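You operate a simulated robot arm through the tools that you are given. There is no shell and no other tool. Be economical: measure what you need, move in short steps, check, and stop when the job is done.

The job below is to be done with a simulated robot arm. You get a single attempt, and the scene is never put back.

TASK
Put one of the screw jars from the lower shelf of the table rack on the open tin of polish.

The check looks at the end state, three seconds after you hand in, the way a careful person would. Anything else that was tipped, shoved, dropped, spilled or broken makes it a failure.

THE ROBOT
A 6-joint arm with a two-finger parallel gripper on a trunk, on a base that drives. Base frame: it is fixed to the floor where the robot stands at the start and does not move with it; the origin is under the middle of the robot, x ahead of it, y to its left, z up. Units: mm, degrees, N and s.
With the tool pointing down near the work surface it reaches from about 300 to 700 mm from the robot's upright axis, wherever it stands. Its first joint turns from -166.0 to 166.0 degrees. Places, roughly: open tin of polish [-1250, 500, 750]. Payload 4.1 kg.
The tool frame sits at the grasp point between the pads (the TCP): z along the fingers, y along the line on which they close. The tips reach 23 mm beyond it. Largest opening 94 mm; finger width 38, thickness 10; the body of the gripper, 54 by 96 mm, starts 39 mm behind the TCP.
Orientation is that of the tool frame in the base frame, as [roll, pitch, yaw] about the fixed x, y, z axes, in that order (R = Rz(yaw) Ry(pitch) Rx(roll)). With the fingers straight down and closing along the base's y, the tool's x points along the base's -x, its y along +y and its z along -z.

THE INTERFACE
- The arm moves only by the tool jog_arm. Its argument "motion" is one flat list of numbers, 7 for each row, row after row: the shift along the base's x, y, z in units of 500 mm (1.0 is 500 mm), then the turn, a rotation vector about the base's x, y, z in units of 180 degrees (1.0 is 180 degrees), then the opening, from 0 (shut) to 1 (fully open). In form: [tx, ty, tz, wx, wy, wz, grip, tx, ty, tz, wx, wy, wz, grip, ...]. A call has 1 to 20 rows; each row is the pose to reach, as a shift and turn from the pose commanded when the call began. A call with a number of a shift or a turn outside -1 to 1 is refused whole. Each row takes 0.2 s and may step no farther than 50 mm and 8.6 degrees from the row before; otherwise, or with a gripper value out of range, the whole call is refused. A pose out of reach is approached as far as the arm can. The call stops where the force on the tool passes 40 N (or 10 N more than at its start, if that is more) or the arm is blocked; 0.2 s more then pass. Each finger travels about 45 mm/s and halts on what it meets, pressing with about 22 N; the grip force reading is that of the motor and also rises with nothing between the fingers. The clock runs only during rows and for 0.2 s after the last one: add rows that repeat a pose to give the fingers time. It gives the time, the measured TCP pose, the force on the tool (base axes), the opening and the grip force at its end, in the units of the frame above (readings bear some noise), and new pictures: "show" is both (left out), scene, wrist or none.
- Cameras (640 x 400 px; columns grow to the right, rows downward): "scene" is now at [18.1, 110.1, 1385.4]; the picture's right is [-0.50, -0.87, 0.00], its down [-0.32, 0.19, -0.93] and it looks along [0.80, -0.46, -0.37] (base axes); focal length 292 px, centre (320, 200). "wrist" rides on the gripper at [86, 16, -75] in the tool frame; the picture's right is [-0.18, 0.98, 0.00], its down [-0.58, -0.11, -0.81] and it looks along [-0.79, -0.15, 0.59] (tool axes); focal length 243 px, centre (320, 200). There is no depth. A picture from a camera that has moved, and an enlarged one, comes with that camera's place and axes in the base frame and with its lens. The place of the scene camera against the robot may be out by one fixed shift of up to 18 mm in any direction.
- lift_body(by): slides the trunk up (or, below 0, down) by that many mm; the arm and the scene camera ride with it, the base frame stays. It gives what a move gives, with no picture.
- drive_base(legs): drives the robot by 1 to 6 legs, each [ahead, turn to the left] in mm and degrees, along the robot's own axes; the way and the turn of a leg run together, so that a leg with both is an arc; at most 1500 mm and 180 degrees a leg. The arm and the cameras ride along, it lands a little off, and it stops where it bumps. It gives what a move gives, and a new picture of the scene camera.
- aim_head(pan, tilt): turns the head with the scene camera to pan (to the left, within 155 degrees either way) and tilt (down, from -29 to 69), counted from straight ahead of the robot. It gives what a move gives, and a new picture of the scene camera.
- zoom(camera, box): a new picture of the part [left, top, right, bottom] of that camera's present view, enlarged. It takes no simulated time.
- finish_job(): hands the job in; it is judged then, once.

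Work in short steps. Places have to be worked out from the pictures, the camera data and where the tool is seen: move nearer, look again, correct. Check each grasp and each placing, and mend what went wrong. You have 120 turns and 170 pictures in all, those below and enlarged ones among them. Open the gripper and draw the arm clear of the work before you hand the job in, unless the task says otherwise; then end with one line.

The tools are called after "Request:" as a command line: name --argument value ..., lists and objects as JSON in quotes. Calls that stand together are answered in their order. jog_arm: Moves the arm, as the interface text tells. Its arguments: {"type":"object","properties":{"motion":{"type":"array"},"show":{"type":"string","enum":["both","scene","wrist","none"]}},"required":["motion"]} The other tools are called the same way: lift_body (by) slides the trunk up or down; drive_base (legs) drives the base; aim_head (pan, tilt) turns the head that bears the scene camera; zoom (camera, box) takes an enlarged picture of a part of a camera's view; finish_job () hands the job in.

At the start:

```text
t: 0.0
eef_pos: [421.9, 1.0, 1179.3]
tool_rot: [-179.9, 0.3, -180.0]
ft_force: [-0.3, -1.0, -0.4]
finger_gap: 94.0
finger_force: 0.1
trunk travel left (down, up): [-304.0, 286.0]
robot x, y, heading: [2.1, 0.7, -0.1]
head pan, tilt: [-29.9, 22.0]
```

scene: 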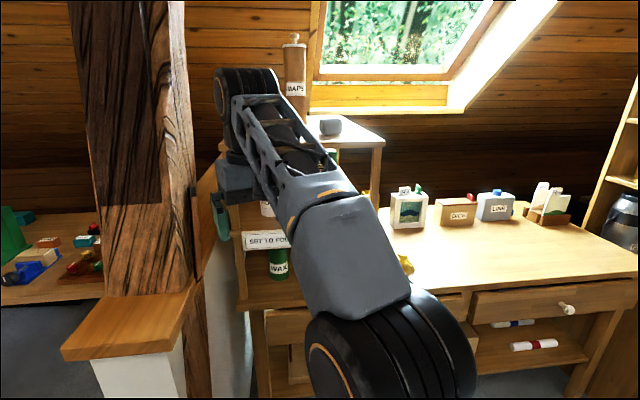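
wrist: 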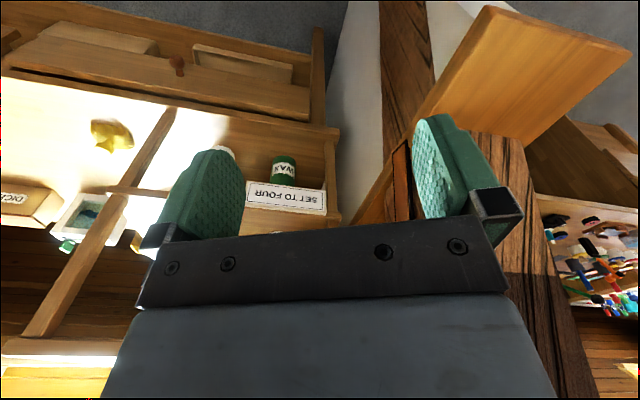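

The arm hides part of the rack; I look straight ahead and then toward the tin to learn the layout.

Request:
aim_head --pan 0 --tilt 25

Request:
aim_head --pan 150 --tilt 25

Request:
aim_head --pan 75 --tilt 30

```text
t: 0.9
eef_pos: [422.6, 1.0, 1180.1]
tool_rot: [180.0, 0.2, 179.9]
ft_force: [0.1, 0.3, 0.2]
finger_gap: 93.9
finger_force: 0.2
trunk travel left (down, up): [-304.0, 286.0]
robot x, y, heading: [-2.6, -1.6, -0.2]
head pan, tilt: [0.0, 25.0]
camera scene: at [29.8, 156.3, 1380.5], right [0.0, -1.0, 0.0], down [-0.42, 0.0, -0.91], along [0.91, 0.0, -0.42], focal length 292 px, centre (320, 200)
```

scene: 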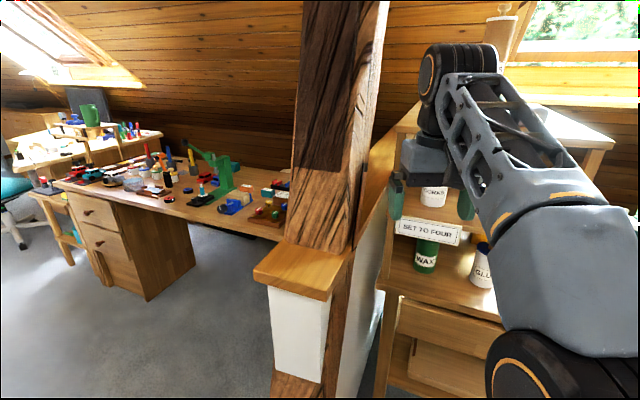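

```text
t: 3.3
eef_pos: [421.6, 0.9, 1180.1]
tool_rot: [-179.9, 0.2, 179.9]
ft_force: [-0.2, -0.2, 0.3]
finger_gap: 94.1
finger_force: 0.0
trunk travel left (down, up): [-304.0, 286.0]
robot x, y, heading: [-2.3, -1.9, -0.0]
head pan, tilt: [150.0, 25.0]
camera scene: at [-142.1, 202.5, 1380.5], right [0.5, 0.87, 0.0], down [0.37, -0.21, -0.91], along [-0.78, 0.45, -0.42], focal length 292 px, centre (320, 200)
```

scene: 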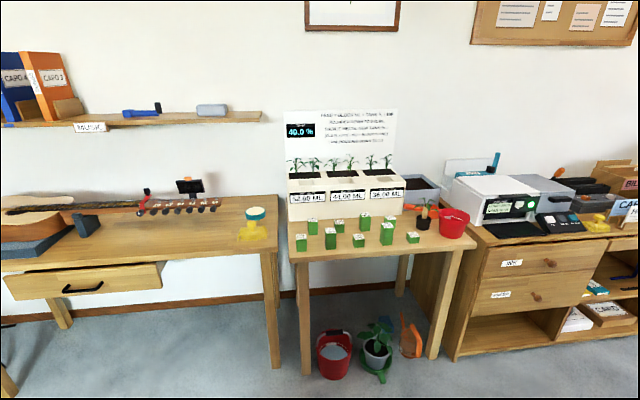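

```text
t: 4.8
eef_pos: [423.3, 1.0, 1179.1]
tool_rot: [180.0, 0.3, -180.0]
ft_force: [0.5, -0.2, 0.7]
finger_gap: 94.0
finger_force: 0.1
trunk travel left (down, up): [-304.0, 286.0]
robot x, y, heading: [1.4, -0.1, 0.0]
head pan, tilt: [75.0, 30.0]
camera scene: at [-39.0, 243.7, 1372.6], right [0.97, -0.26, 0.0], down [-0.13, -0.48, -0.87], along [0.22, 0.84, -0.5], focal length 292 px, centre (320, 200)
```

scene: 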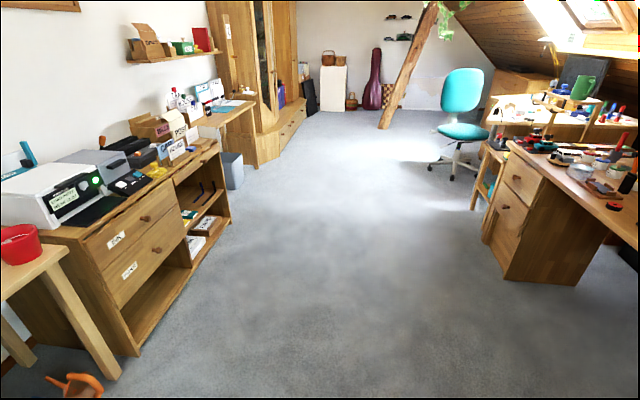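

By projection the tin should be near (252,223) in the pan-150 picture. I turn back there and zoom on it.

Request:
aim_head --pan 150 --tilt 25

Request:
zoom --camera "scene" --box '[100, 150, 340, 300]'

Request:
aim_head --pan -90 --tilt 25

```text
t: 6.2
eef_pos: [422.5, 1.0, 1180.1]
tool_rot: [180.0, 0.3, -180.0]
ft_force: [0.5, -0.8, 0.6]
finger_gap: 94.0
finger_force: 0.0
trunk travel left (down, up): [-304.0, 286.0]
robot x, y, heading: [-2.1, 0.1, -0.2]
head pan, tilt: [150.0, 25.0]
camera scene: at [-142.1, 202.5, 1380.5], right [0.5, 0.87, 0.0], down [0.37, -0.21, -0.91], along [-0.78, 0.45, -0.42], focal length 292 px, centre (320, 200)
```

scene: 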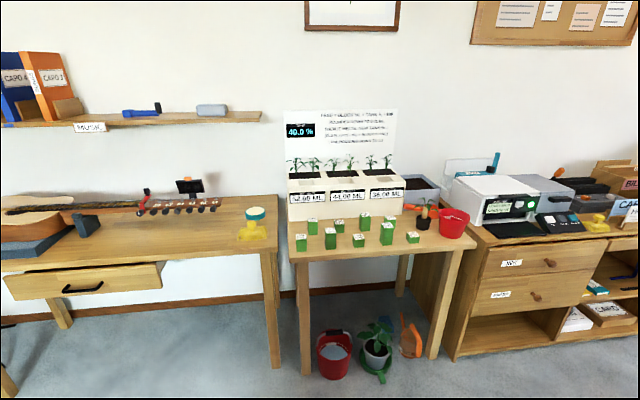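

```text
2.67 times, centred on (220, 225) of scene
camera zoom: at [-142.1, 202.5, 1380.5], right [0.5, 0.87, 0.0], down [0.37, -0.21, -0.91], along [-0.78, 0.45, -0.42], focal length 779 px, centre (587, 133)
```

zoom: 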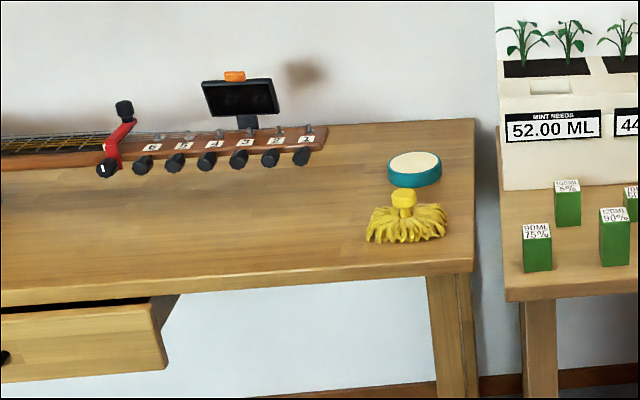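

```text
t: 9.6
eef_pos: [421.1, 0.3, 1179.8]
tool_rot: [-180.0, 0.3, 180.0]
ft_force: [-0.7, -0.1, -0.3]
finger_gap: 94.0
finger_force: 0.1
trunk travel left (down, up): [-304.0, 286.0]
robot x, y, heading: [1.0, -2.2, 0.1]
head pan, tilt: [-90.0, 25.0]
camera scene: at [-62.3, 64.2, 1380.5], right [-1.0, 0.0, 0.0], down [0.0, 0.42, -0.91], along [0.0, -0.91, -0.42], focal length 292 px, centre (320, 200)
```

scene: 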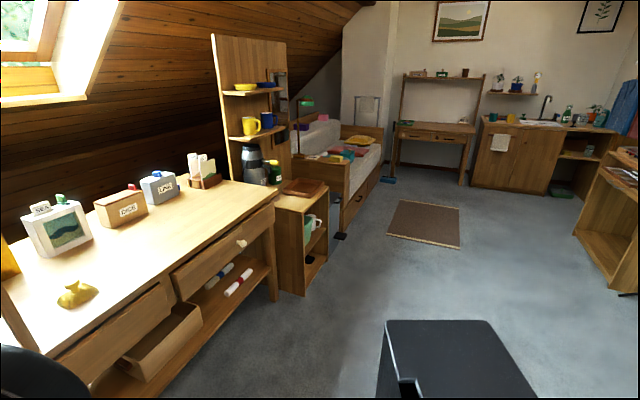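

The tin is the low teal one with a cream fill. Now I inspect the rack: zoom in the wrist view, and view ahead in the scene.

Request:
zoom --camera "wrist" --box '[60, 100, 420, 325]'

Request:
aim_head --pan -12 --tilt 30

Request:
zoom --camera "scene" --box '[240, 80, 480, 230]'

```text
1.78 times, centred on (240, 212) of wrist
camera zoom: at [335.4, 16.0, 1253.5], right [0.18, 0.98, 0.0], down [0.58, -0.11, 0.81], along [0.8, -0.15, -0.59], focal length 431 px, centre (462, 178)
```

zoom: 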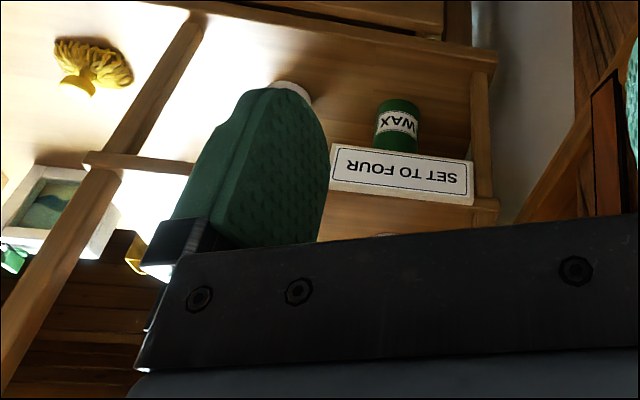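

```text
t: 11.1
eef_pos: [421.8, 0.1, 1180.4]
tool_rot: [-180.0, 0.2, 179.9]
ft_force: [-0.1, -0.3, 0.0]
finger_gap: 94.0
finger_force: 0.0
trunk travel left (down, up): [-304.0, 286.0]
robot x, y, heading: [0.2, -5.2, 0.0]
head pan, tilt: [-12.0, 30.0]
camera scene: at [26.1, 137.5, 1372.6], right [-0.21, -0.98, 0.0], down [-0.49, 0.1, -0.87], along [0.85, -0.18, -0.5], focal length 292 px, centre (320, 200)
```

scene: 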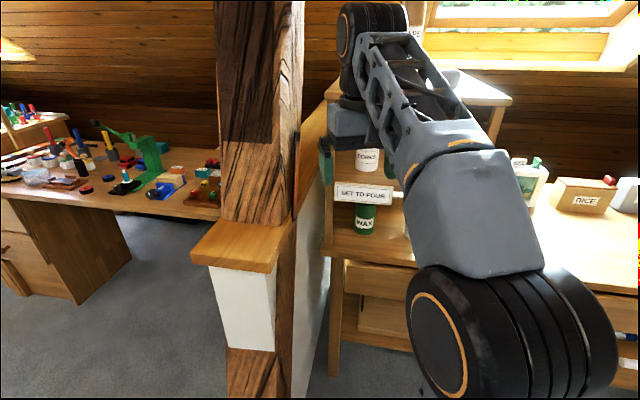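

```text
2.67 times, centred on (360, 155) of scene
camera zoom: at [26.1, 137.5, 1372.6], right [-0.21, -0.98, 0.0], down [-0.49, 0.1, -0.87], along [0.85, -0.18, -0.5], focal length 779 px, centre (213, 320)
```

zoom: 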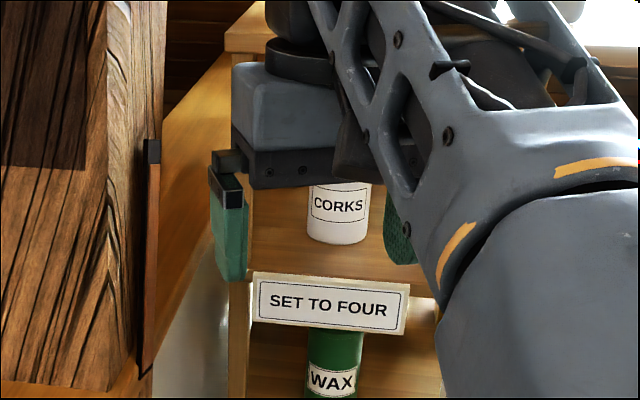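

The arm hides the rack, so I swing it clockwise 90° at its present height, above the empty desk edge and to the right.

Request:
jog_arm --motion '[-0.005, -0.095, 0, 0, 0, -0.0357, 1, -0.021, -0.188, 0, 0, 0, -0.0714, 1, -0.047, -0.279, 0, 0, 0, -0.1071, 1, -0.084, -0.366, 0, 0, 0, -0.1429, 1, -0.129, -0.449, 0, 0, 0, -0.1786, 1, -0.184, -0.526, 0, 0, 0, -0.2143, 1, -0.247, -0.597, 0, 0, 0, -0.25, 1, -0.318, -0.66, 0, 0, 0, -0.2857, 1, -0.395, -0.715, 0, 0, 0, -0.3214, 1, -0.478, -0.76, 0, 0, 0, -0.3571, 1, -0.565, -0.797, 0, 0, 0, -0.3929, 1, -0.656, -0.823, 0, 0, 0, -0.4286, 1, -0.749, -0.839, 0, 0, 0, -0.4643, 1, -0.844, -0.844, 0, 0, 0, -0.5, 1]' --show "scene"

Request:
zoom --camera "scene" --box '[300, 80, 540, 230]'

```text
t: 14.1
eef_pos: [-2.4, -413.7, 1161.8]
tool_rot: [-180.0, 0.4, 89.9]
ft_force: [0.7, 0.9, -0.5]
finger_gap: 94.1
finger_force: 0.2
out of reach, approached as far as the arm can: row 4, 5, 6, 7, 8, 9, 10, 11, 12, 13, 14
trunk travel left (down, up): [-304.0, 286.0]
robot x, y, heading: [0.1, -0.1, 0.0]
head pan, tilt: [-12.0, 30.0]
camera scene: at [26.3, 137.3, 1372.6], right [-0.21, -0.98, 0.0], down [-0.49, 0.1, -0.87], along [0.85, -0.18, -0.5], focal length 292 px, centre (320, 200)
```

scene: 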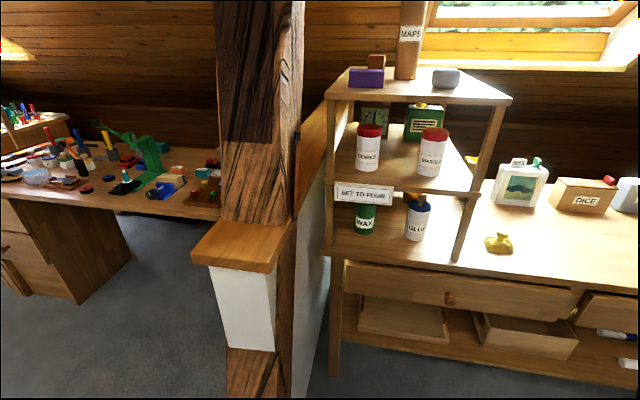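

```text
2.67 times, centred on (420, 155) of scene
camera zoom: at [26.3, 137.3, 1372.6], right [-0.21, -0.98, 0.0], down [-0.49, 0.1, -0.87], along [0.85, -0.18, -0.5], focal length 779 px, centre (53, 320)
```

zoom: 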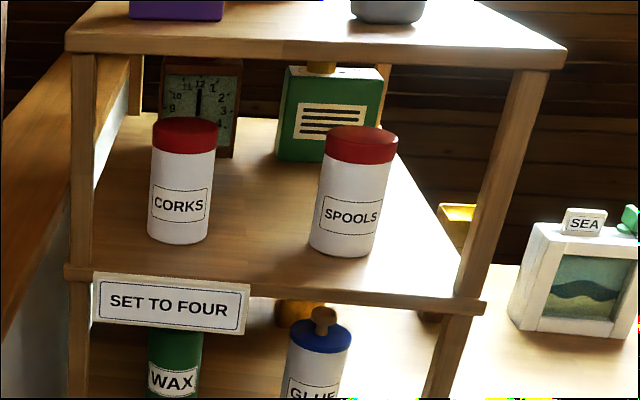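

This rack holds corks, spools, wax and glue, but no screw jars. I survey the other tables, starting with the rack at the far left.

Request:
aim_head --pan 35 --tilt 25

Request:
zoom --camera "scene" --box '[200, 60, 520, 260]'

Request:
aim_head --pan -150 --tilt 25

Request:
aim_head --pan 120 --tilt 25

```text
t: 15.3
eef_pos: [-1.6, -414.1, 1162.2]
tool_rot: [-180.0, 0.3, 89.9]
ft_force: [-0.1, 0.8, 0.4]
finger_gap: 93.7
finger_force: 0.0
trunk travel left (down, up): [-304.0, 286.0]
robot x, y, heading: [0.4, 0.4, -0.1]
head pan, tilt: [35.0, 25.0]
camera scene: at [13.1, 209.0, 1380.5], right [0.57, -0.82, 0.0], down [-0.35, -0.24, -0.91], along [0.74, 0.52, -0.42], focal length 292 px, centre (320, 200)
```

scene: 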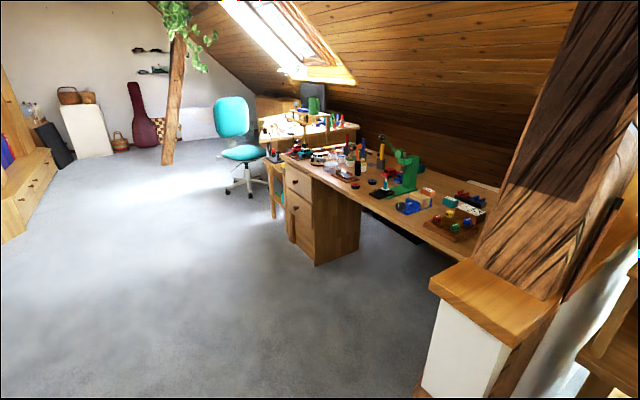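

```text
2.00 times, centred on (360, 160) of scene
camera zoom: at [13.1, 209.0, 1380.5], right [0.57, -0.82, 0.0], down [-0.35, -0.24, -0.91], along [0.74, 0.52, -0.42], focal length 584 px, centre (240, 280)
```

zoom: 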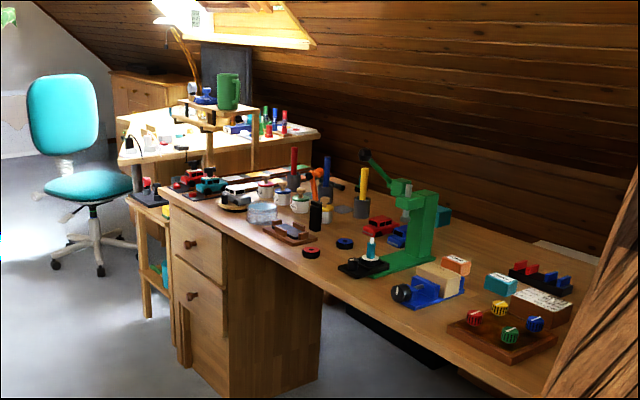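

```text
t: 18.0
eef_pos: [-1.0, -413.8, 1162.3]
tool_rot: [-180.0, 0.5, 90.0]
ft_force: [0.3, 0.3, -0.4]
finger_gap: 94.1
finger_force: 0.0
trunk travel left (down, up): [-304.0, 286.0]
robot x, y, heading: [-0.9, 1.0, -0.0]
head pan, tilt: [-150.0, 25.0]
camera scene: at [-142.2, 110.1, 1380.5], right [-0.5, 0.87, 0.0], down [0.37, 0.21, -0.91], along [-0.78, -0.45, -0.42], focal length 292 px, centre (320, 200)
```

scene: 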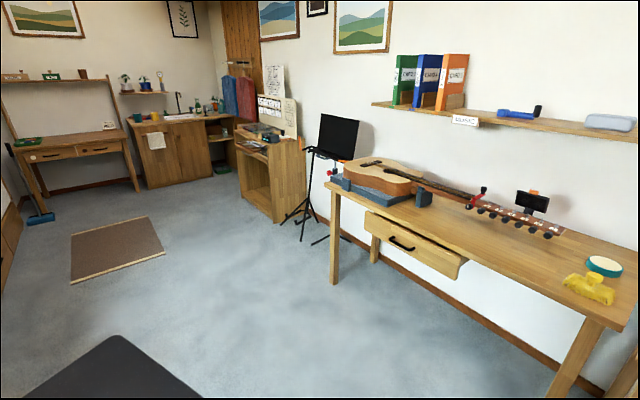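

```text
t: 21.8
eef_pos: [-1.0, -414.0, 1161.1]
tool_rot: [-180.0, 0.4, 89.9]
ft_force: [-1.9, 0.5, 0.7]
finger_gap: 94.1
finger_force: 0.2
trunk travel left (down, up): [-304.0, 286.0]
robot x, y, heading: [0.9, 0.4, -0.1]
head pan, tilt: [120.0, 25.0]
camera scene: at [-108.4, 236.0, 1380.6], right [0.87, 0.5, 0.0], down [0.21, -0.37, -0.91], along [-0.45, 0.79, -0.42], focal length 292 px, centre (320, 200)
```

scene: 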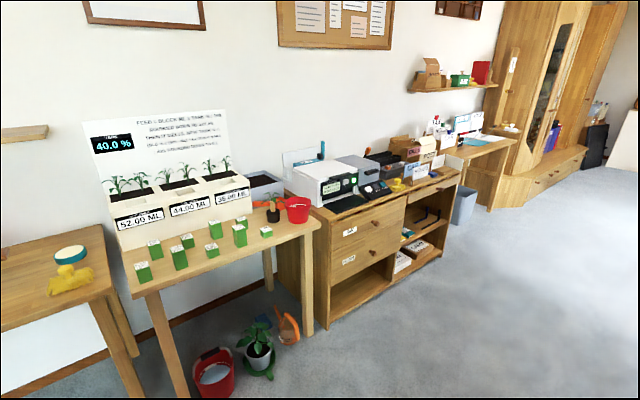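

The "screw jars" are either the red-lidded jars here or something on the far desk's rack, so I zoom harder on that rack.

Request:
aim_head --pan 35 --tilt 25

Request:
zoom --camera "scene" --box '[250, 85, 370, 160]'

Request:
zoom --camera "scene" --box '[280, 130, 400, 205]'

```text
t: 23.4
eef_pos: [-1.7, -413.2, 1161.2]
tool_rot: [180.0, 0.4, 89.9]
ft_force: [0.4, 0.2, 0.0]
finger_gap: 94.2
finger_force: 0.2
trunk travel left (down, up): [-304.0, 286.0]
robot x, y, heading: [1.1, -1.8, 0.1]
head pan, tilt: [35.0, 25.0]
camera scene: at [13.1, 209.1, 1380.6], right [0.57, -0.82, 0.0], down [-0.35, -0.24, -0.91], along [0.74, 0.52, -0.42], focal length 292 px, centre (320, 200)
```

scene: 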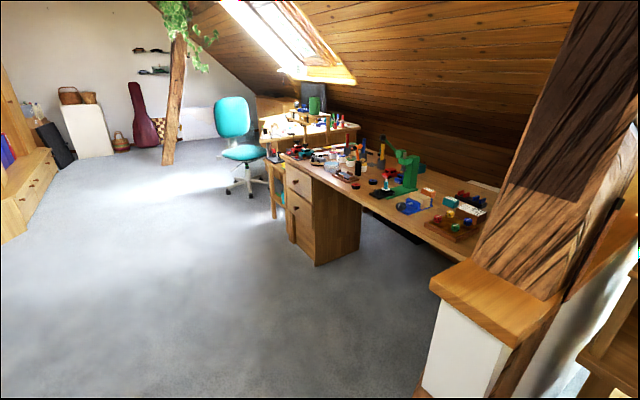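

```text
5.33 times, centred on (310, 122) of scene
camera zoom: at [13.1, 209.1, 1380.6], right [0.57, -0.82, 0.0], down [-0.35, -0.24, -0.91], along [0.74, 0.52, -0.42], focal length 1558 px, centre (373, 613)
```

zoom: 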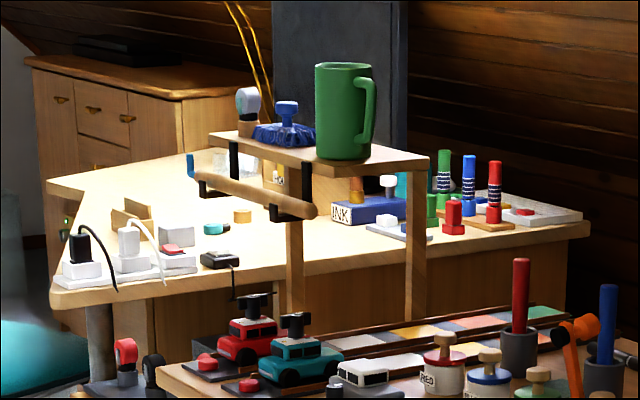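

```text
5.33 times, centred on (340, 168) of scene
camera zoom: at [13.1, 209.1, 1380.6], right [0.57, -0.82, 0.0], down [-0.35, -0.24, -0.91], along [0.74, 0.52, -0.42], focal length 1558 px, centre (213, 373)
```

zoom: 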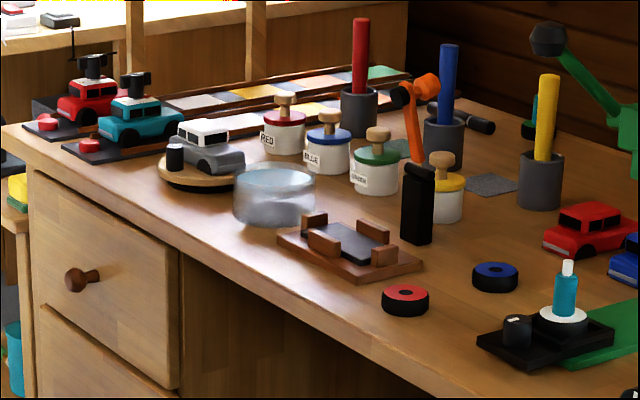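

The red-lidded screw jars (CORKS, SPOOLS) stand on the rack's lower shelf at about z 975. The rack is turned about 23° to my right, with SPOOLS near (786,-378) and CORKS near (860,-197). I turn to face it and look from a new place.

Request:
drive_base --legs '[[0, -23]]'

Request:
aim_head --pan 0 --tilt 25

Request:
zoom --camera "scene" --box '[220, 100, 460, 250]'

```text
t: 25.0
eef_pos: [-163.9, -379.6, 1162.1]
tool_rot: [-179.9, 0.4, 66.9]
ft_force: [-0.5, -0.2, -0.4]
finger_gap: 94.2
finger_force: 0.0
trunk travel left (down, up): [-304.0, 286.0]
robot x, y, heading: [3.0, -0.2, -23.1]
head pan, tilt: [35.0, 25.0]
camera scene: at [97.9, 185.4, 1380.6], right [0.21, -0.98, 0.0], down [-0.41, -0.09, -0.91], along [0.89, 0.19, -0.42], focal length 292 px, centre (320, 200)
```

scene: 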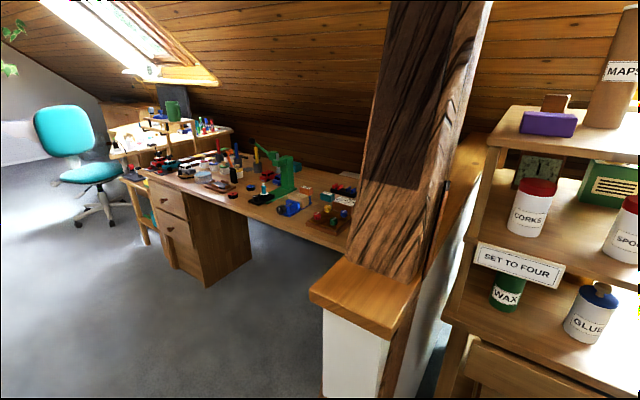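

```text
t: 26.0
eef_pos: [-162.9, -379.1, 1162.5]
tool_rot: [179.9, 0.5, 66.8]
ft_force: [-0.8, -0.9, 0.5]
finger_gap: 94.1
finger_force: 0.1
trunk travel left (down, up): [-304.0, 286.0]
robot x, y, heading: [2.7, -0.2, -23.1]
head pan, tilt: [0.0, 25.0]
camera scene: at [92.6, 130.3, 1380.6], right [-0.39, -0.92, 0.0], down [-0.39, 0.17, -0.91], along [0.83, -0.36, -0.42], focal length 292 px, centre (320, 200)
```

scene: 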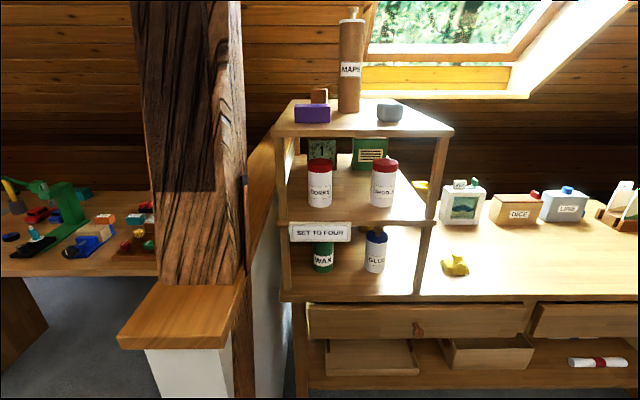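

```text
2.67 times, centred on (340, 175) of scene
camera zoom: at [92.6, 130.3, 1380.6], right [-0.39, -0.92, 0.0], down [-0.39, 0.17, -0.91], along [0.83, -0.36, -0.42], focal length 779 px, centre (267, 267)
```

zoom: 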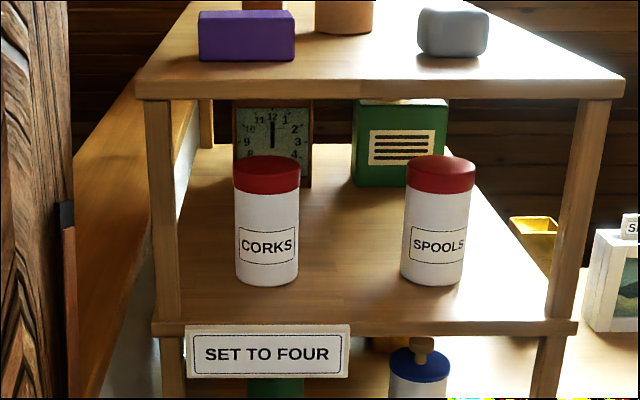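

I'm square to the rack. Lowering the trunk gives a vertical baseline for triangulation and brings the camera nearer shelf level; the arm hangs over open floor.

Request:
lift_body --by -200

Request:
zoom --camera "scene" --box '[220, 20, 460, 170]'

```text
t: 28.2
eef_pos: [-164.2, -379.9, 961.8]
tool_rot: [180.0, 0.5, 66.9]
ft_force: [-0.1, -0.2, -0.2]
finger_gap: 94.2
finger_force: 0.1
trunk travel left (down, up): [-104.0, 486.0]
robot x, y, heading: [-1.0, 3.3, -23.3]
head pan, tilt: [0.0, 25.0]
```

```text
2.67 times, centred on (340, 95) of scene
camera zoom: at [92.5, 130.3, 1180.6], right [-0.39, -0.92, 0.0], down [-0.39, 0.17, -0.91], along [0.83, -0.36, -0.42], focal length 779 px, centre (267, 480)
```

zoom: 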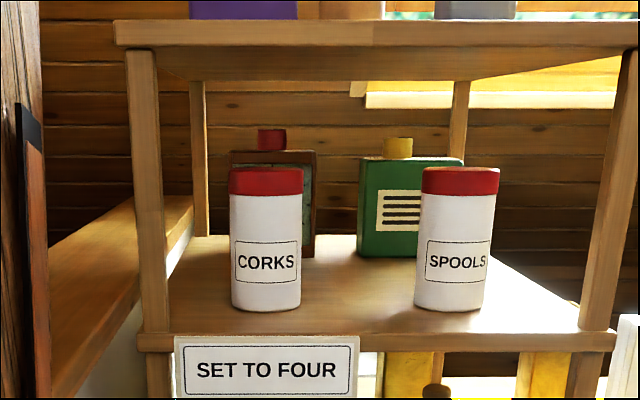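

Triangulated in the robot's frame: shelf top z≈1010, SPOOLS centre ≈805 ahead and 27 right, about 67 wide and 1010–1139 tall (lid above ~1115). I swing the arm to the front, counter-turning the tool so the wrist camera will end up on top once the fingers point forward.

Request:
jog_arm --motion '[0.088, -0.033, -0.01, 0, 0, -0.0357, 1, 0.179, -0.055, -0.02, 0, 0, -0.0714, 1, 0.271, -0.066, -0.03, 0, 0, -0.1071, 1, 0.363, -0.067, -0.04, 0, 0, -0.1428, 1, 0.456, -0.058, -0.05, 0, 0, -0.1785, 1, 0.547, -0.038, -0.06, 0, 0, -0.2142, 1, 0.635, -0.009, -0.07, 0, 0, -0.25, 1, 0.718, 0.03, -0.08, 0, 0, -0.2857, 1, 0.798, 0.079, -0.09, 0, 0, -0.3214, 1, 0.871, 0.136, -0.1, 0, 0, -0.3571, 1, 0.937, 0.201, -0.11, 0, 0, -0.3929, 1, 0.997, 0.273, -0.12, 0, 0, -0.4286, 1]' --show "both"

```text
t: 30.8
eef_pos: [335.7, -240.3, 904.4]
tool_rot: [179.9, 0.4, -10.2]
ft_force: [-0.5, -1.2, -0.2]
finger_gap: 93.9
finger_force: 0.3
trunk travel left (down, up): [-104.0, 486.0]
robot x, y, heading: [-2.8, 1.5, -23.2]
head pan, tilt: [0.0, 25.0]
camera scene: at [92.4, 130.1, 1180.6], right [-0.39, -0.92, 0.0], down [-0.39, 0.17, -0.91], along [0.83, -0.36, -0.42], focal length 292 px, centre (320, 200)
camera wrist: at [417.7, -272.2, 977.8], right [-0.36, -0.93, 0.0], down [-0.55, 0.21, 0.81], along [-0.76, 0.29, -0.59], focal length 243 px, centre (320, 200)
```

scene: 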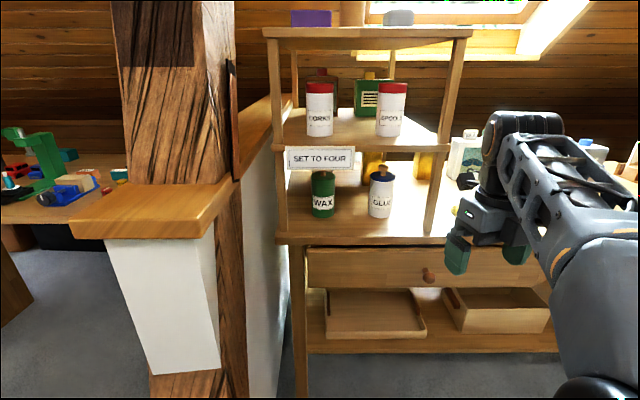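
wrist: 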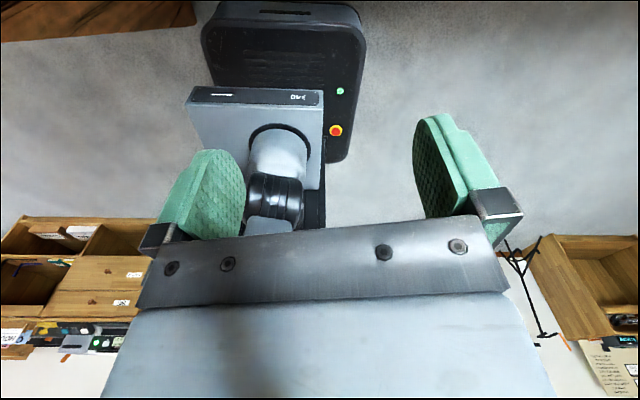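

The flip works. I finish the yaw (−13°) so the tool lines up with the rack normal and shift to SPOOLS' lateral line.

Request:
jog_arm --motion '[0.034, 0.052, 0, 0, 0, -0.0361, 1, 0.068, 0.104, 0, 0, 0, -0.0722, 1]' --show "none"

```text
t: 31.4
eef_pos: [361.7, -203.2, 903.1]
tool_rot: [-179.9, 0.4, -23.2]
ft_force: [0.0, -0.1, -1.4]
finger_gap: 94.1
finger_force: 0.1
out of reach, approached as far as the arm can: row 2
trunk travel left (down, up): [-104.0, 486.0]
robot x, y, heading: [-0.9, 4.1, -23.2]
head pan, tilt: [0.0, 25.0]
```

Now pitch the fingers up to horizontal (−90° about the leftward axis), moving 150 mm forward and 170 mm up at the same time; the rack edge stays over 100 mm away.

Request:
jog_arm --motion '[0.023, -0.01, 0.028, -0.0164, -0.0383, 0, 1, 0.046, -0.02, 0.057, -0.0328, -0.0766, 0, 1, 0.069, -0.03, 0.085, -0.0493, -0.1149, 0, 1, 0.092, -0.039, 0.113, -0.0657, -0.1532, 0, 1, 0.115, -0.049, 0.142, -0.0821, -0.1915, 0, 1, 0.138, -0.059, 0.17, -0.0985, -0.2298, 0, 1, 0.161, -0.069, 0.198, -0.1149, -0.268, 0, 1, 0.184, -0.079, 0.227, -0.1313, -0.3063, 0, 1, 0.207, -0.089, 0.255, -0.1478, -0.3446, 0, 1, 0.23, -0.098, 0.283, -0.1642, -0.3829, 0, 1, 0.253, -0.108, 0.312, -0.1806, -0.4212, 0, 1, 0.276, -0.118, 0.34, -0.197, -0.4595, 0, 1]' --show "both"

```text
t: 34.0
eef_pos: [496.9, -264.6, 1070.4]
tool_rot: [-160.5, -89.6, -42.6]
ft_force: [-0.5, 1.1, -0.8]
finger_gap: 93.9
finger_force: 0.1
trunk travel left (down, up): [-104.0, 486.0]
robot x, y, heading: [-0.7, -0.9, -23.1]
head pan, tilt: [0.0, 25.0]
camera scene: at [92.5, 130.4, 1180.5], right [-0.39, -0.92, 0.0], down [-0.39, 0.17, -0.91], along [0.83, -0.36, -0.42], focal length 292 px, centre (320, 200)
camera wrist: at [422.8, -250.6, 1157.8], right [-0.39, -0.9, -0.19], down [-0.7, 0.42, -0.58], along [0.6, -0.09, -0.8], focal length 243 px, centre (320, 200)
```

scene: 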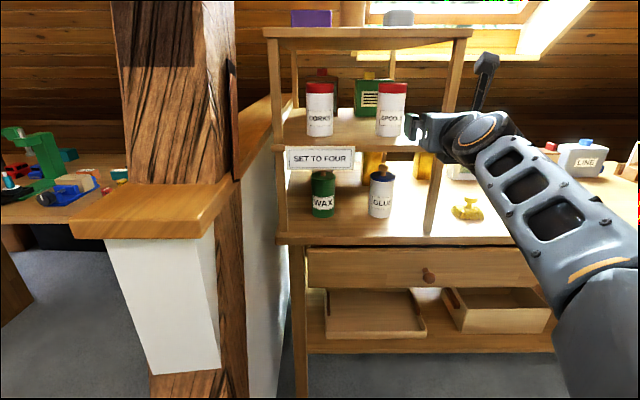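
wrist: 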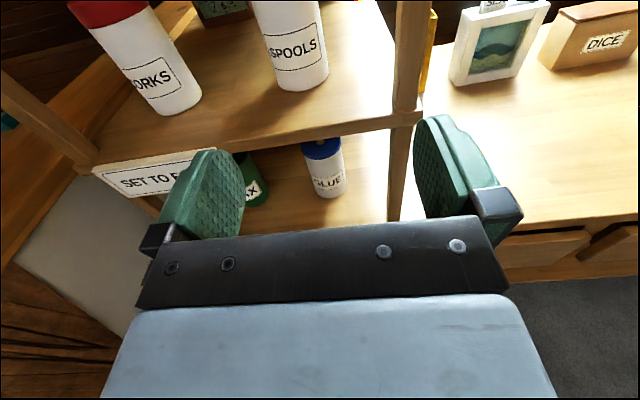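

The tool is horizontal with the camera on top. The wrist view puts SPOOLS' front at about 762 ahead and 15–25 right, which agrees with the scene camera. I move 28 mm left and 140 mm forward, stopping short of the jar, and look.

Request:
jog_arm --motion '[0.022, 0.051, 0, 0, 0, 0, 1, 0.086, 0.024, 0, 0, 0, 0, 1, 0.151, -0.004, 0, 0, 0, 0, 1, 0.215, -0.031, 0, 0, 0, 0, 1, 0.279, -0.059, 0, 0, 0, 0, 1]' --show "both"

```text
t: 35.2
eef_pos: [638.1, -294.6, 1070.0]
tool_rot: [-165.9, -89.6, -37.2]
ft_force: [-0.5, 1.0, 0.0]
finger_gap: 93.7
finger_force: 0.0
trunk travel left (down, up): [-104.0, 486.0]
robot x, y, heading: [-1.8, 2.6, -23.1]
head pan, tilt: [0.0, 25.0]
camera scene: at [92.4, 130.5, 1180.5], right [-0.39, -0.92, 0.0], down [-0.39, 0.17, -0.91], along [0.83, -0.36, -0.42], focal length 292 px, centre (320, 200)
camera wrist: at [562.3, -281.2, 1157.9], right [-0.39, -0.9, -0.19], down [-0.7, 0.42, -0.58], along [0.6, -0.09, -0.8], focal length 243 px, centre (320, 200)
```

scene: 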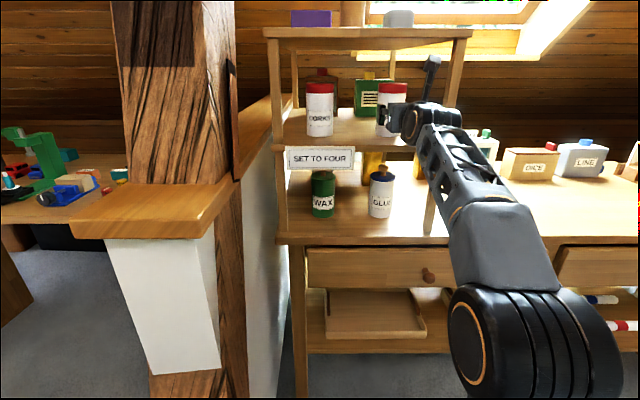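
wrist: 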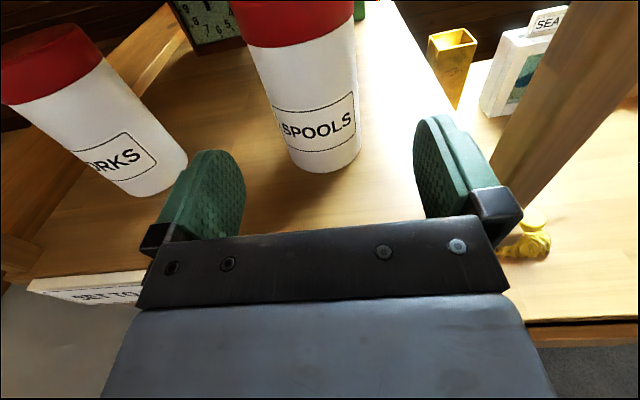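

From the jar's edges in the wrist view its axis is 806 ahead and 11 right; the TCP is at 702 ahead and 19 right. I shift 9 mm left, then 60 mm forward, and check the straddle.

Request:
jog_arm --motion '[0.007, 0.016, 0, 0, 0, 0, 1, 0.044, 0.0, 0, 0, 0, 0, 1, 0.081, -0.016, 0, 0, 0, 0, 1, 0.117, -0.031, 0, 0, 0, 0, 1]' --show "wrist"

```text
t: 36.2
eef_pos: [681.0, -315.2, 1062.7]
tool_rot: [166.6, -89.7, -9.3]
ft_force: [0.1, -0.1, -0.1]
finger_gap: 93.9
finger_force: 0.2
out of reach, approached as far as the arm can: row 3, 4
trunk travel left (down, up): [-104.0, 486.0]
robot x, y, heading: [2.2, 3.2, -23.3]
head pan, tilt: [0.0, 25.0]
camera wrist: at [606.5, -302.3, 1148.4], right [-0.38, -0.91, -0.18], down [-0.7, 0.41, -0.58], along [0.6, -0.09, -0.8], focal length 243 px, centre (320, 200)
```

wrist: 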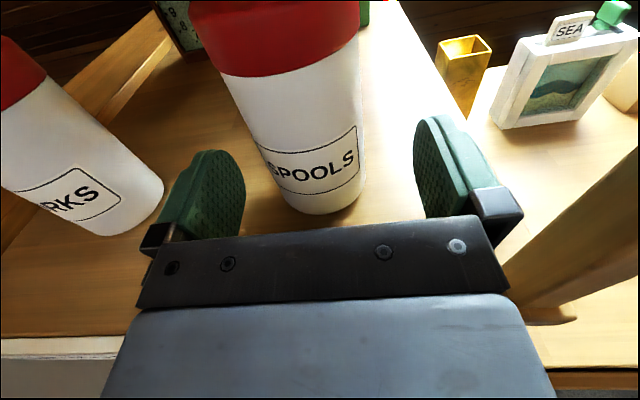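

The arm runs out of reach at about 750 ahead, so I retract 140 mm, drive the base 130 mm ahead and re-approach.

Request:
jog_arm --motion '[-0.064, 0.028, 0, 0, 0, 0, 1, -0.129, 0.055, 0, 0, 0, 0, 1, -0.193, 0.083, 0, 0, 0, 0, 1, -0.258, 0.11, 0, 0, 0, 0, 1]' --show "none"

Request:
drive_base --legs '[[130, 0]]'

Request:
jog_arm --motion '[0, 0, 0, 0, 0, 0, 1]' --show "wrist"

```text
t: 37.2
eef_pos: [552.5, -263.4, 1059.3]
tool_rot: [-170.4, -89.5, -32.9]
ft_force: [1.4, 0.1, -0.2]
finger_gap: 93.9
finger_force: 0.1
trunk travel left (down, up): [-104.0, 486.0]
robot x, y, heading: [-0.0, 1.1, -23.1]
head pan, tilt: [0.0, 25.0]
```

```text
t: 38.4
eef_pos: [671.4, -312.0, 1061.2]
tool_rot: [-167.9, -89.5, -35.1]
ft_force: [-0.2, 1.0, -0.6]
finger_gap: 94.0
finger_force: 0.0
trunk travel left (down, up): [-104.0, 486.0]
robot x, y, heading: [118.9, -49.8, -23.3]
head pan, tilt: [0.0, 25.0]
camera scene: at [211.2, 79.9, 1180.5], right [-0.39, -0.92, 0.0], down [-0.39, 0.17, -0.91], along [0.83, -0.35, -0.42], focal length 292 px, centre (320, 200)
```

scene: 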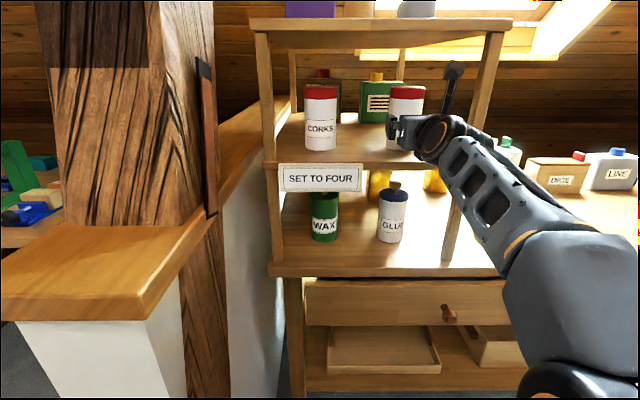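

```text
t: 38.8
eef_pos: [671.8, -311.1, 1060.3]
tool_rot: [-168.1, -89.6, -35.0]
ft_force: [0.3, -0.4, -0.2]
finger_gap: 94.0
finger_force: 0.0
trunk travel left (down, up): [-104.0, 486.0]
robot x, y, heading: [117.9, -51.2, -23.0]
head pan, tilt: [0.0, 25.0]
camera wrist: at [597.4, -298.6, 1147.6], right [-0.39, -0.9, -0.19], down [-0.7, 0.42, -0.58], along [0.6, -0.09, -0.8], focal length 243 px, centre (320, 200)
```

wrist: 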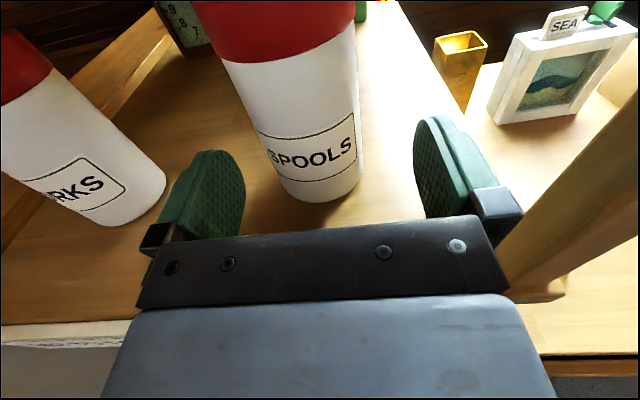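

Jar axis recomputed at (735,-328), so from here it's 65 forward and 9 left. I shift left and 8 mm up, go half way forward, and look.

Request:
jog_arm --motion '[0.0075, 0.0175, 0.015, 0, 0, 0, 1, 0.035, 0.006, 0.015, 0, 0, 0, 1, 0.072, -0.01, 0.015, 0, 0, 0, 1]' --show "wrist"

```text
t: 39.6
eef_pos: [707.3, -317.0, 1067.8]
tool_rot: [-167.6, -89.6, -35.6]
ft_force: [-0.6, 1.3, 1.2]
finger_gap: 94.0
finger_force: 0.1
trunk travel left (down, up): [-104.0, 486.0]
robot x, y, heading: [119.8, -53.7, -23.0]
head pan, tilt: [0.0, 25.0]
camera wrist: at [632.4, -303.3, 1155.8], right [-0.39, -0.9, -0.19], down [-0.7, 0.42, -0.58], along [0.6, -0.09, -0.8], focal length 243 px, centre (320, 200)
```

wrist: 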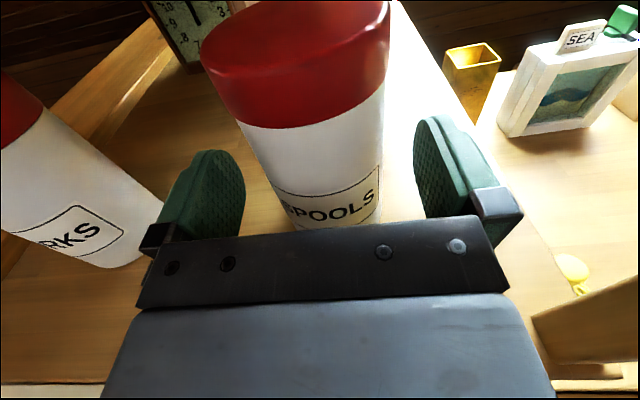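

Centred: the jar axis is 29 mm ahead with under 1 mm lateral error. I move in and then close.

Request:
jog_arm --motion '[0.027, -0.011, 0, 0, 0, 0, 1, 0.053, -0.023, 0, 0, 0, 0, 1, 0.053, -0.023, 0, 0, 0, 0, 1]' --show "wrist"

Request:
jog_arm --motion '[0, 0, 0, 0, 0, 0, 0.6, 0, 0, 0, 0, 0, 0, 0.5, 0, 0, 0, 0, 0, 0, 0.5, 0, 0, 0, 0, 0, 0, 0.5]' --show "wrist"

```text
t: 40.4
eef_pos: [733.7, -326.8, 1069.3]
tool_rot: [-167.1, -89.7, -35.8]
ft_force: [0.5, 0.3, -1.2]
finger_gap: 94.0
finger_force: 0.0
trunk travel left (down, up): [-104.0, 486.0]
robot x, y, heading: [122.5, -47.8, -23.1]
head pan, tilt: [0.0, 25.0]
camera wrist: at [659.7, -314.4, 1155.6], right [-0.39, -0.9, -0.19], down [-0.7, 0.42, -0.58], along [0.6, -0.09, -0.8], focal length 243 px, centre (320, 200)
```

wrist: 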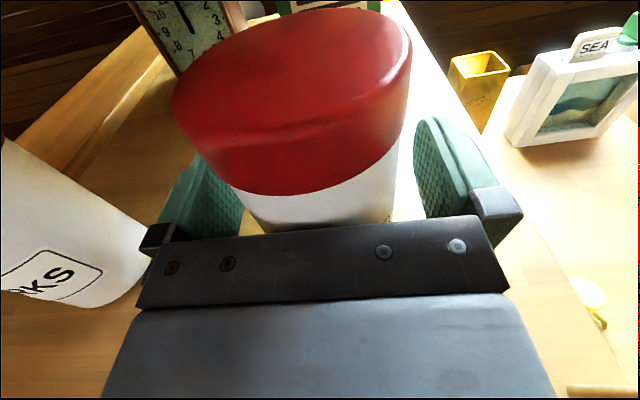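

```text
t: 41.4
eef_pos: [733.8, -328.5, 1067.8]
tool_rot: [-168.9, -89.7, -34.3]
ft_force: [-0.1, -0.9, 0.2]
finger_gap: 68.3
finger_force: 22.2
trunk travel left (down, up): [-104.0, 486.0]
robot x, y, heading: [117.1, -51.2, -23.1]
head pan, tilt: [0.0, 25.0]
camera wrist: at [659.7, -314.5, 1155.3], right [-0.39, -0.9, -0.19], down [-0.7, 0.42, -0.58], along [0.6, -0.09, -0.8], focal length 243 px, centre (320, 200)
```

wrist: 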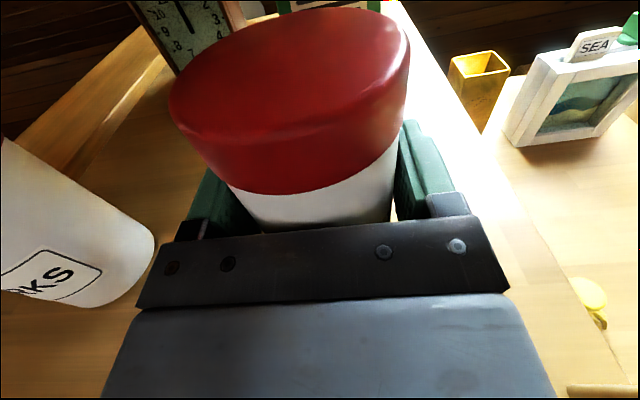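

Gripped at 68.3 mm with 22 N. I lift 18 mm (the top board is at ~1228) and draw straight back out of the rack.

Request:
jog_arm --motion '[0, 0, 0.018, 0, 0, 0, 0.4, 0, 0, 0.036, 0, 0, 0, 0.4, -0.04, 0.017, 0.036, 0, 0, 0, 0.4]' --show "both"

Request:
jog_arm --motion '[-0.06, 0.026, 0, 0, 0, 0, 0.4, -0.12, 0.052, 0, 0, 0, 0, 0.4, -0.18, 0.077, 0, 0, 0, 0, 0.4, -0.24, 0.103, 0, 0, 0, 0, 0.4, -0.3, 0.129, 0, 0, 0, 0, 0.4, -0.36, 0.154, 0, 0, 0, 0, 0.4, -0.42, 0.18, 0, 0, 0, 0, 0.4]' --show "both"

```text
t: 42.2
eef_pos: [716.7, -320.1, 1086.4]
tool_rot: [-169.2, -89.5, -33.8]
ft_force: [-0.4, 0.6, -2.4]
finger_gap: 68.2
finger_force: 21.3
trunk travel left (down, up): [-104.0, 486.0]
robot x, y, heading: [121.6, -51.6, -22.8]
head pan, tilt: [0.0, 25.0]
camera scene: at [211.7, 79.7, 1180.5], right [-0.39, -0.92, 0.0], down [-0.39, 0.17, -0.91], along [0.83, -0.35, -0.42], focal length 292 px, centre (320, 200)
camera wrist: at [641.3, -307.4, 1173.4], right [-0.39, -0.9, -0.19], down [-0.7, 0.42, -0.57], along [0.6, -0.09, -0.8], focal length 243 px, centre (320, 200)
```

scene: 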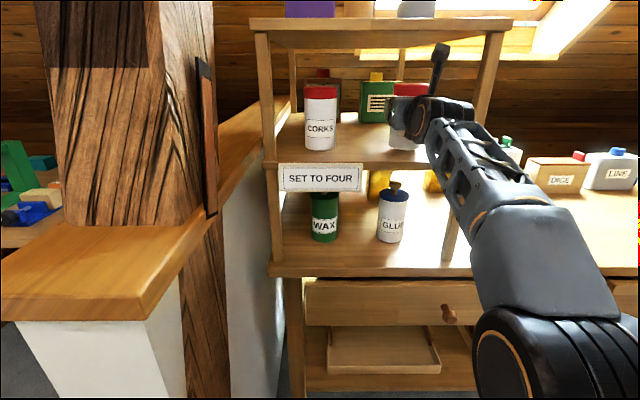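
wrist: 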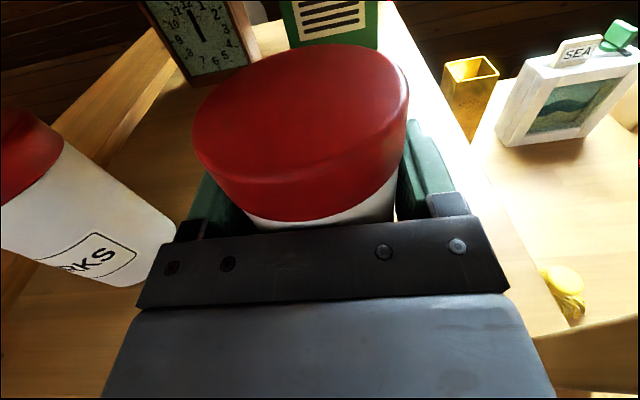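

```text
t: 43.8
eef_pos: [512.4, -232.9, 1083.0]
tool_rot: [-172.4, -88.8, -30.7]
ft_force: [-0.2, 0.3, -1.6]
finger_gap: 67.9
finger_force: 22.2
trunk travel left (down, up): [-104.0, 486.0]
robot x, y, heading: [116.1, -51.0, -23.1]
head pan, tilt: [0.0, 25.0]
camera scene: at [216.8, 77.0, 1181.2], right [-0.39, -0.92, 0.0], down [-0.39, 0.17, -0.9], along [0.83, -0.35, -0.43], focal length 292 px, centre (320, 200)
camera wrist: at [438.0, -221.3, 1170.6], right [-0.39, -0.9, -0.19], down [-0.71, 0.42, -0.56], along [0.59, -0.09, -0.8], focal length 243 px, centre (320, 200)
```

scene: 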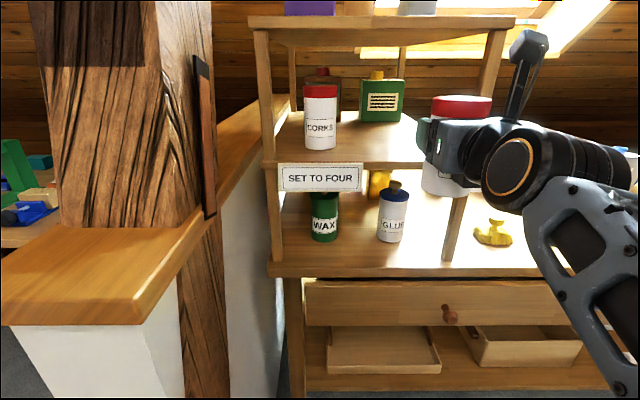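
wrist: 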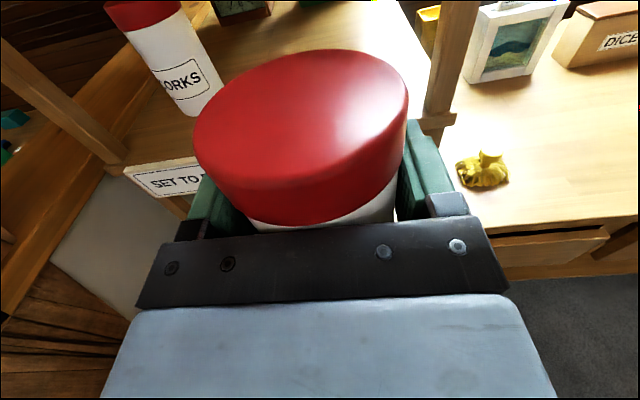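

The jar is out and held, and CORKS is undisturbed. The tin's table is square to the same room axes, and the yellow brush stands directly in front of the tin, so I'll come in diagonally from the front-left. I back off, turn right, shift sideways and turn toward that table.

Request:
drive_base --legs '[[-300, 0], [0, -90], [280, 0], [0, -90]]'

Request:
aim_head --pan 0 --tilt 25

```text
t: 55.0
eef_pos: [-666.9, 2.7, 1082.8]
tool_rot: [-174.7, -88.9, 152.4]
ft_force: [-0.3, -1.1, -1.4]
finger_gap: 66.8
finger_force: 22.2
trunk travel left (down, up): [-104.0, 486.0]
robot x, y, heading: [-272.6, -176.3, 157.5]
head pan, tilt: [0.0, 25.0]
camera scene: at [-374.7, -325.7, 1180.3], right [0.38, 0.92, 0.0], down [0.4, -0.16, -0.9], along [-0.84, 0.35, -0.43], focal length 292 px, centre (320, 200)
```

scene: 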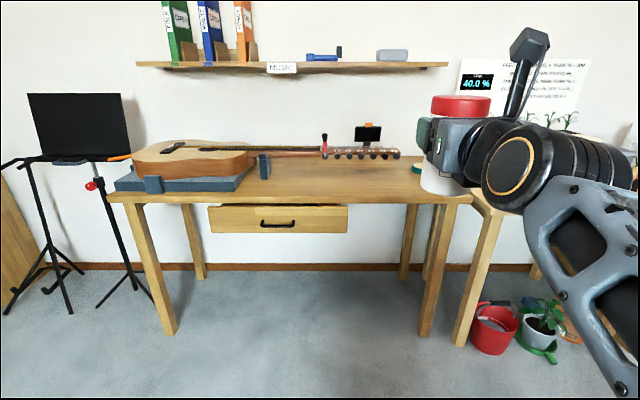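

```text
t: 55.6
eef_pos: [-668.3, 1.0, 1082.7]
tool_rot: [-174.5, -89.0, 152.2]
ft_force: [-0.4, 0.9, -1.1]
finger_gap: 66.8
finger_force: 22.0
trunk travel left (down, up): [-104.0, 486.0]
robot x, y, heading: [-269.8, -175.2, 157.4]
head pan, tilt: [0.0, 25.0]
camera scene: at [-374.1, -326.0, 1180.3], right [0.38, 0.92, 0.0], down [0.4, -0.16, -0.9], along [-0.84, 0.35, -0.43], focal length 292 px, centre (320, 200)
```

scene: 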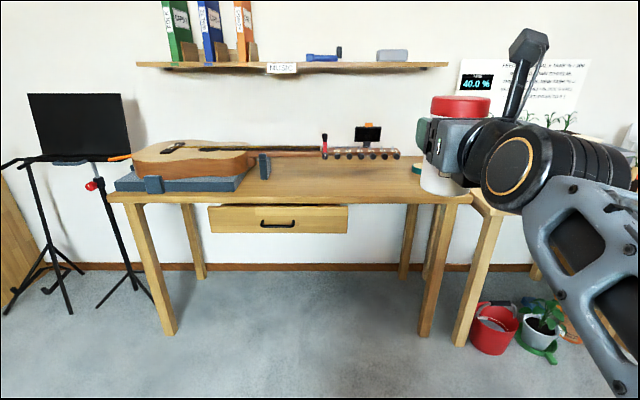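

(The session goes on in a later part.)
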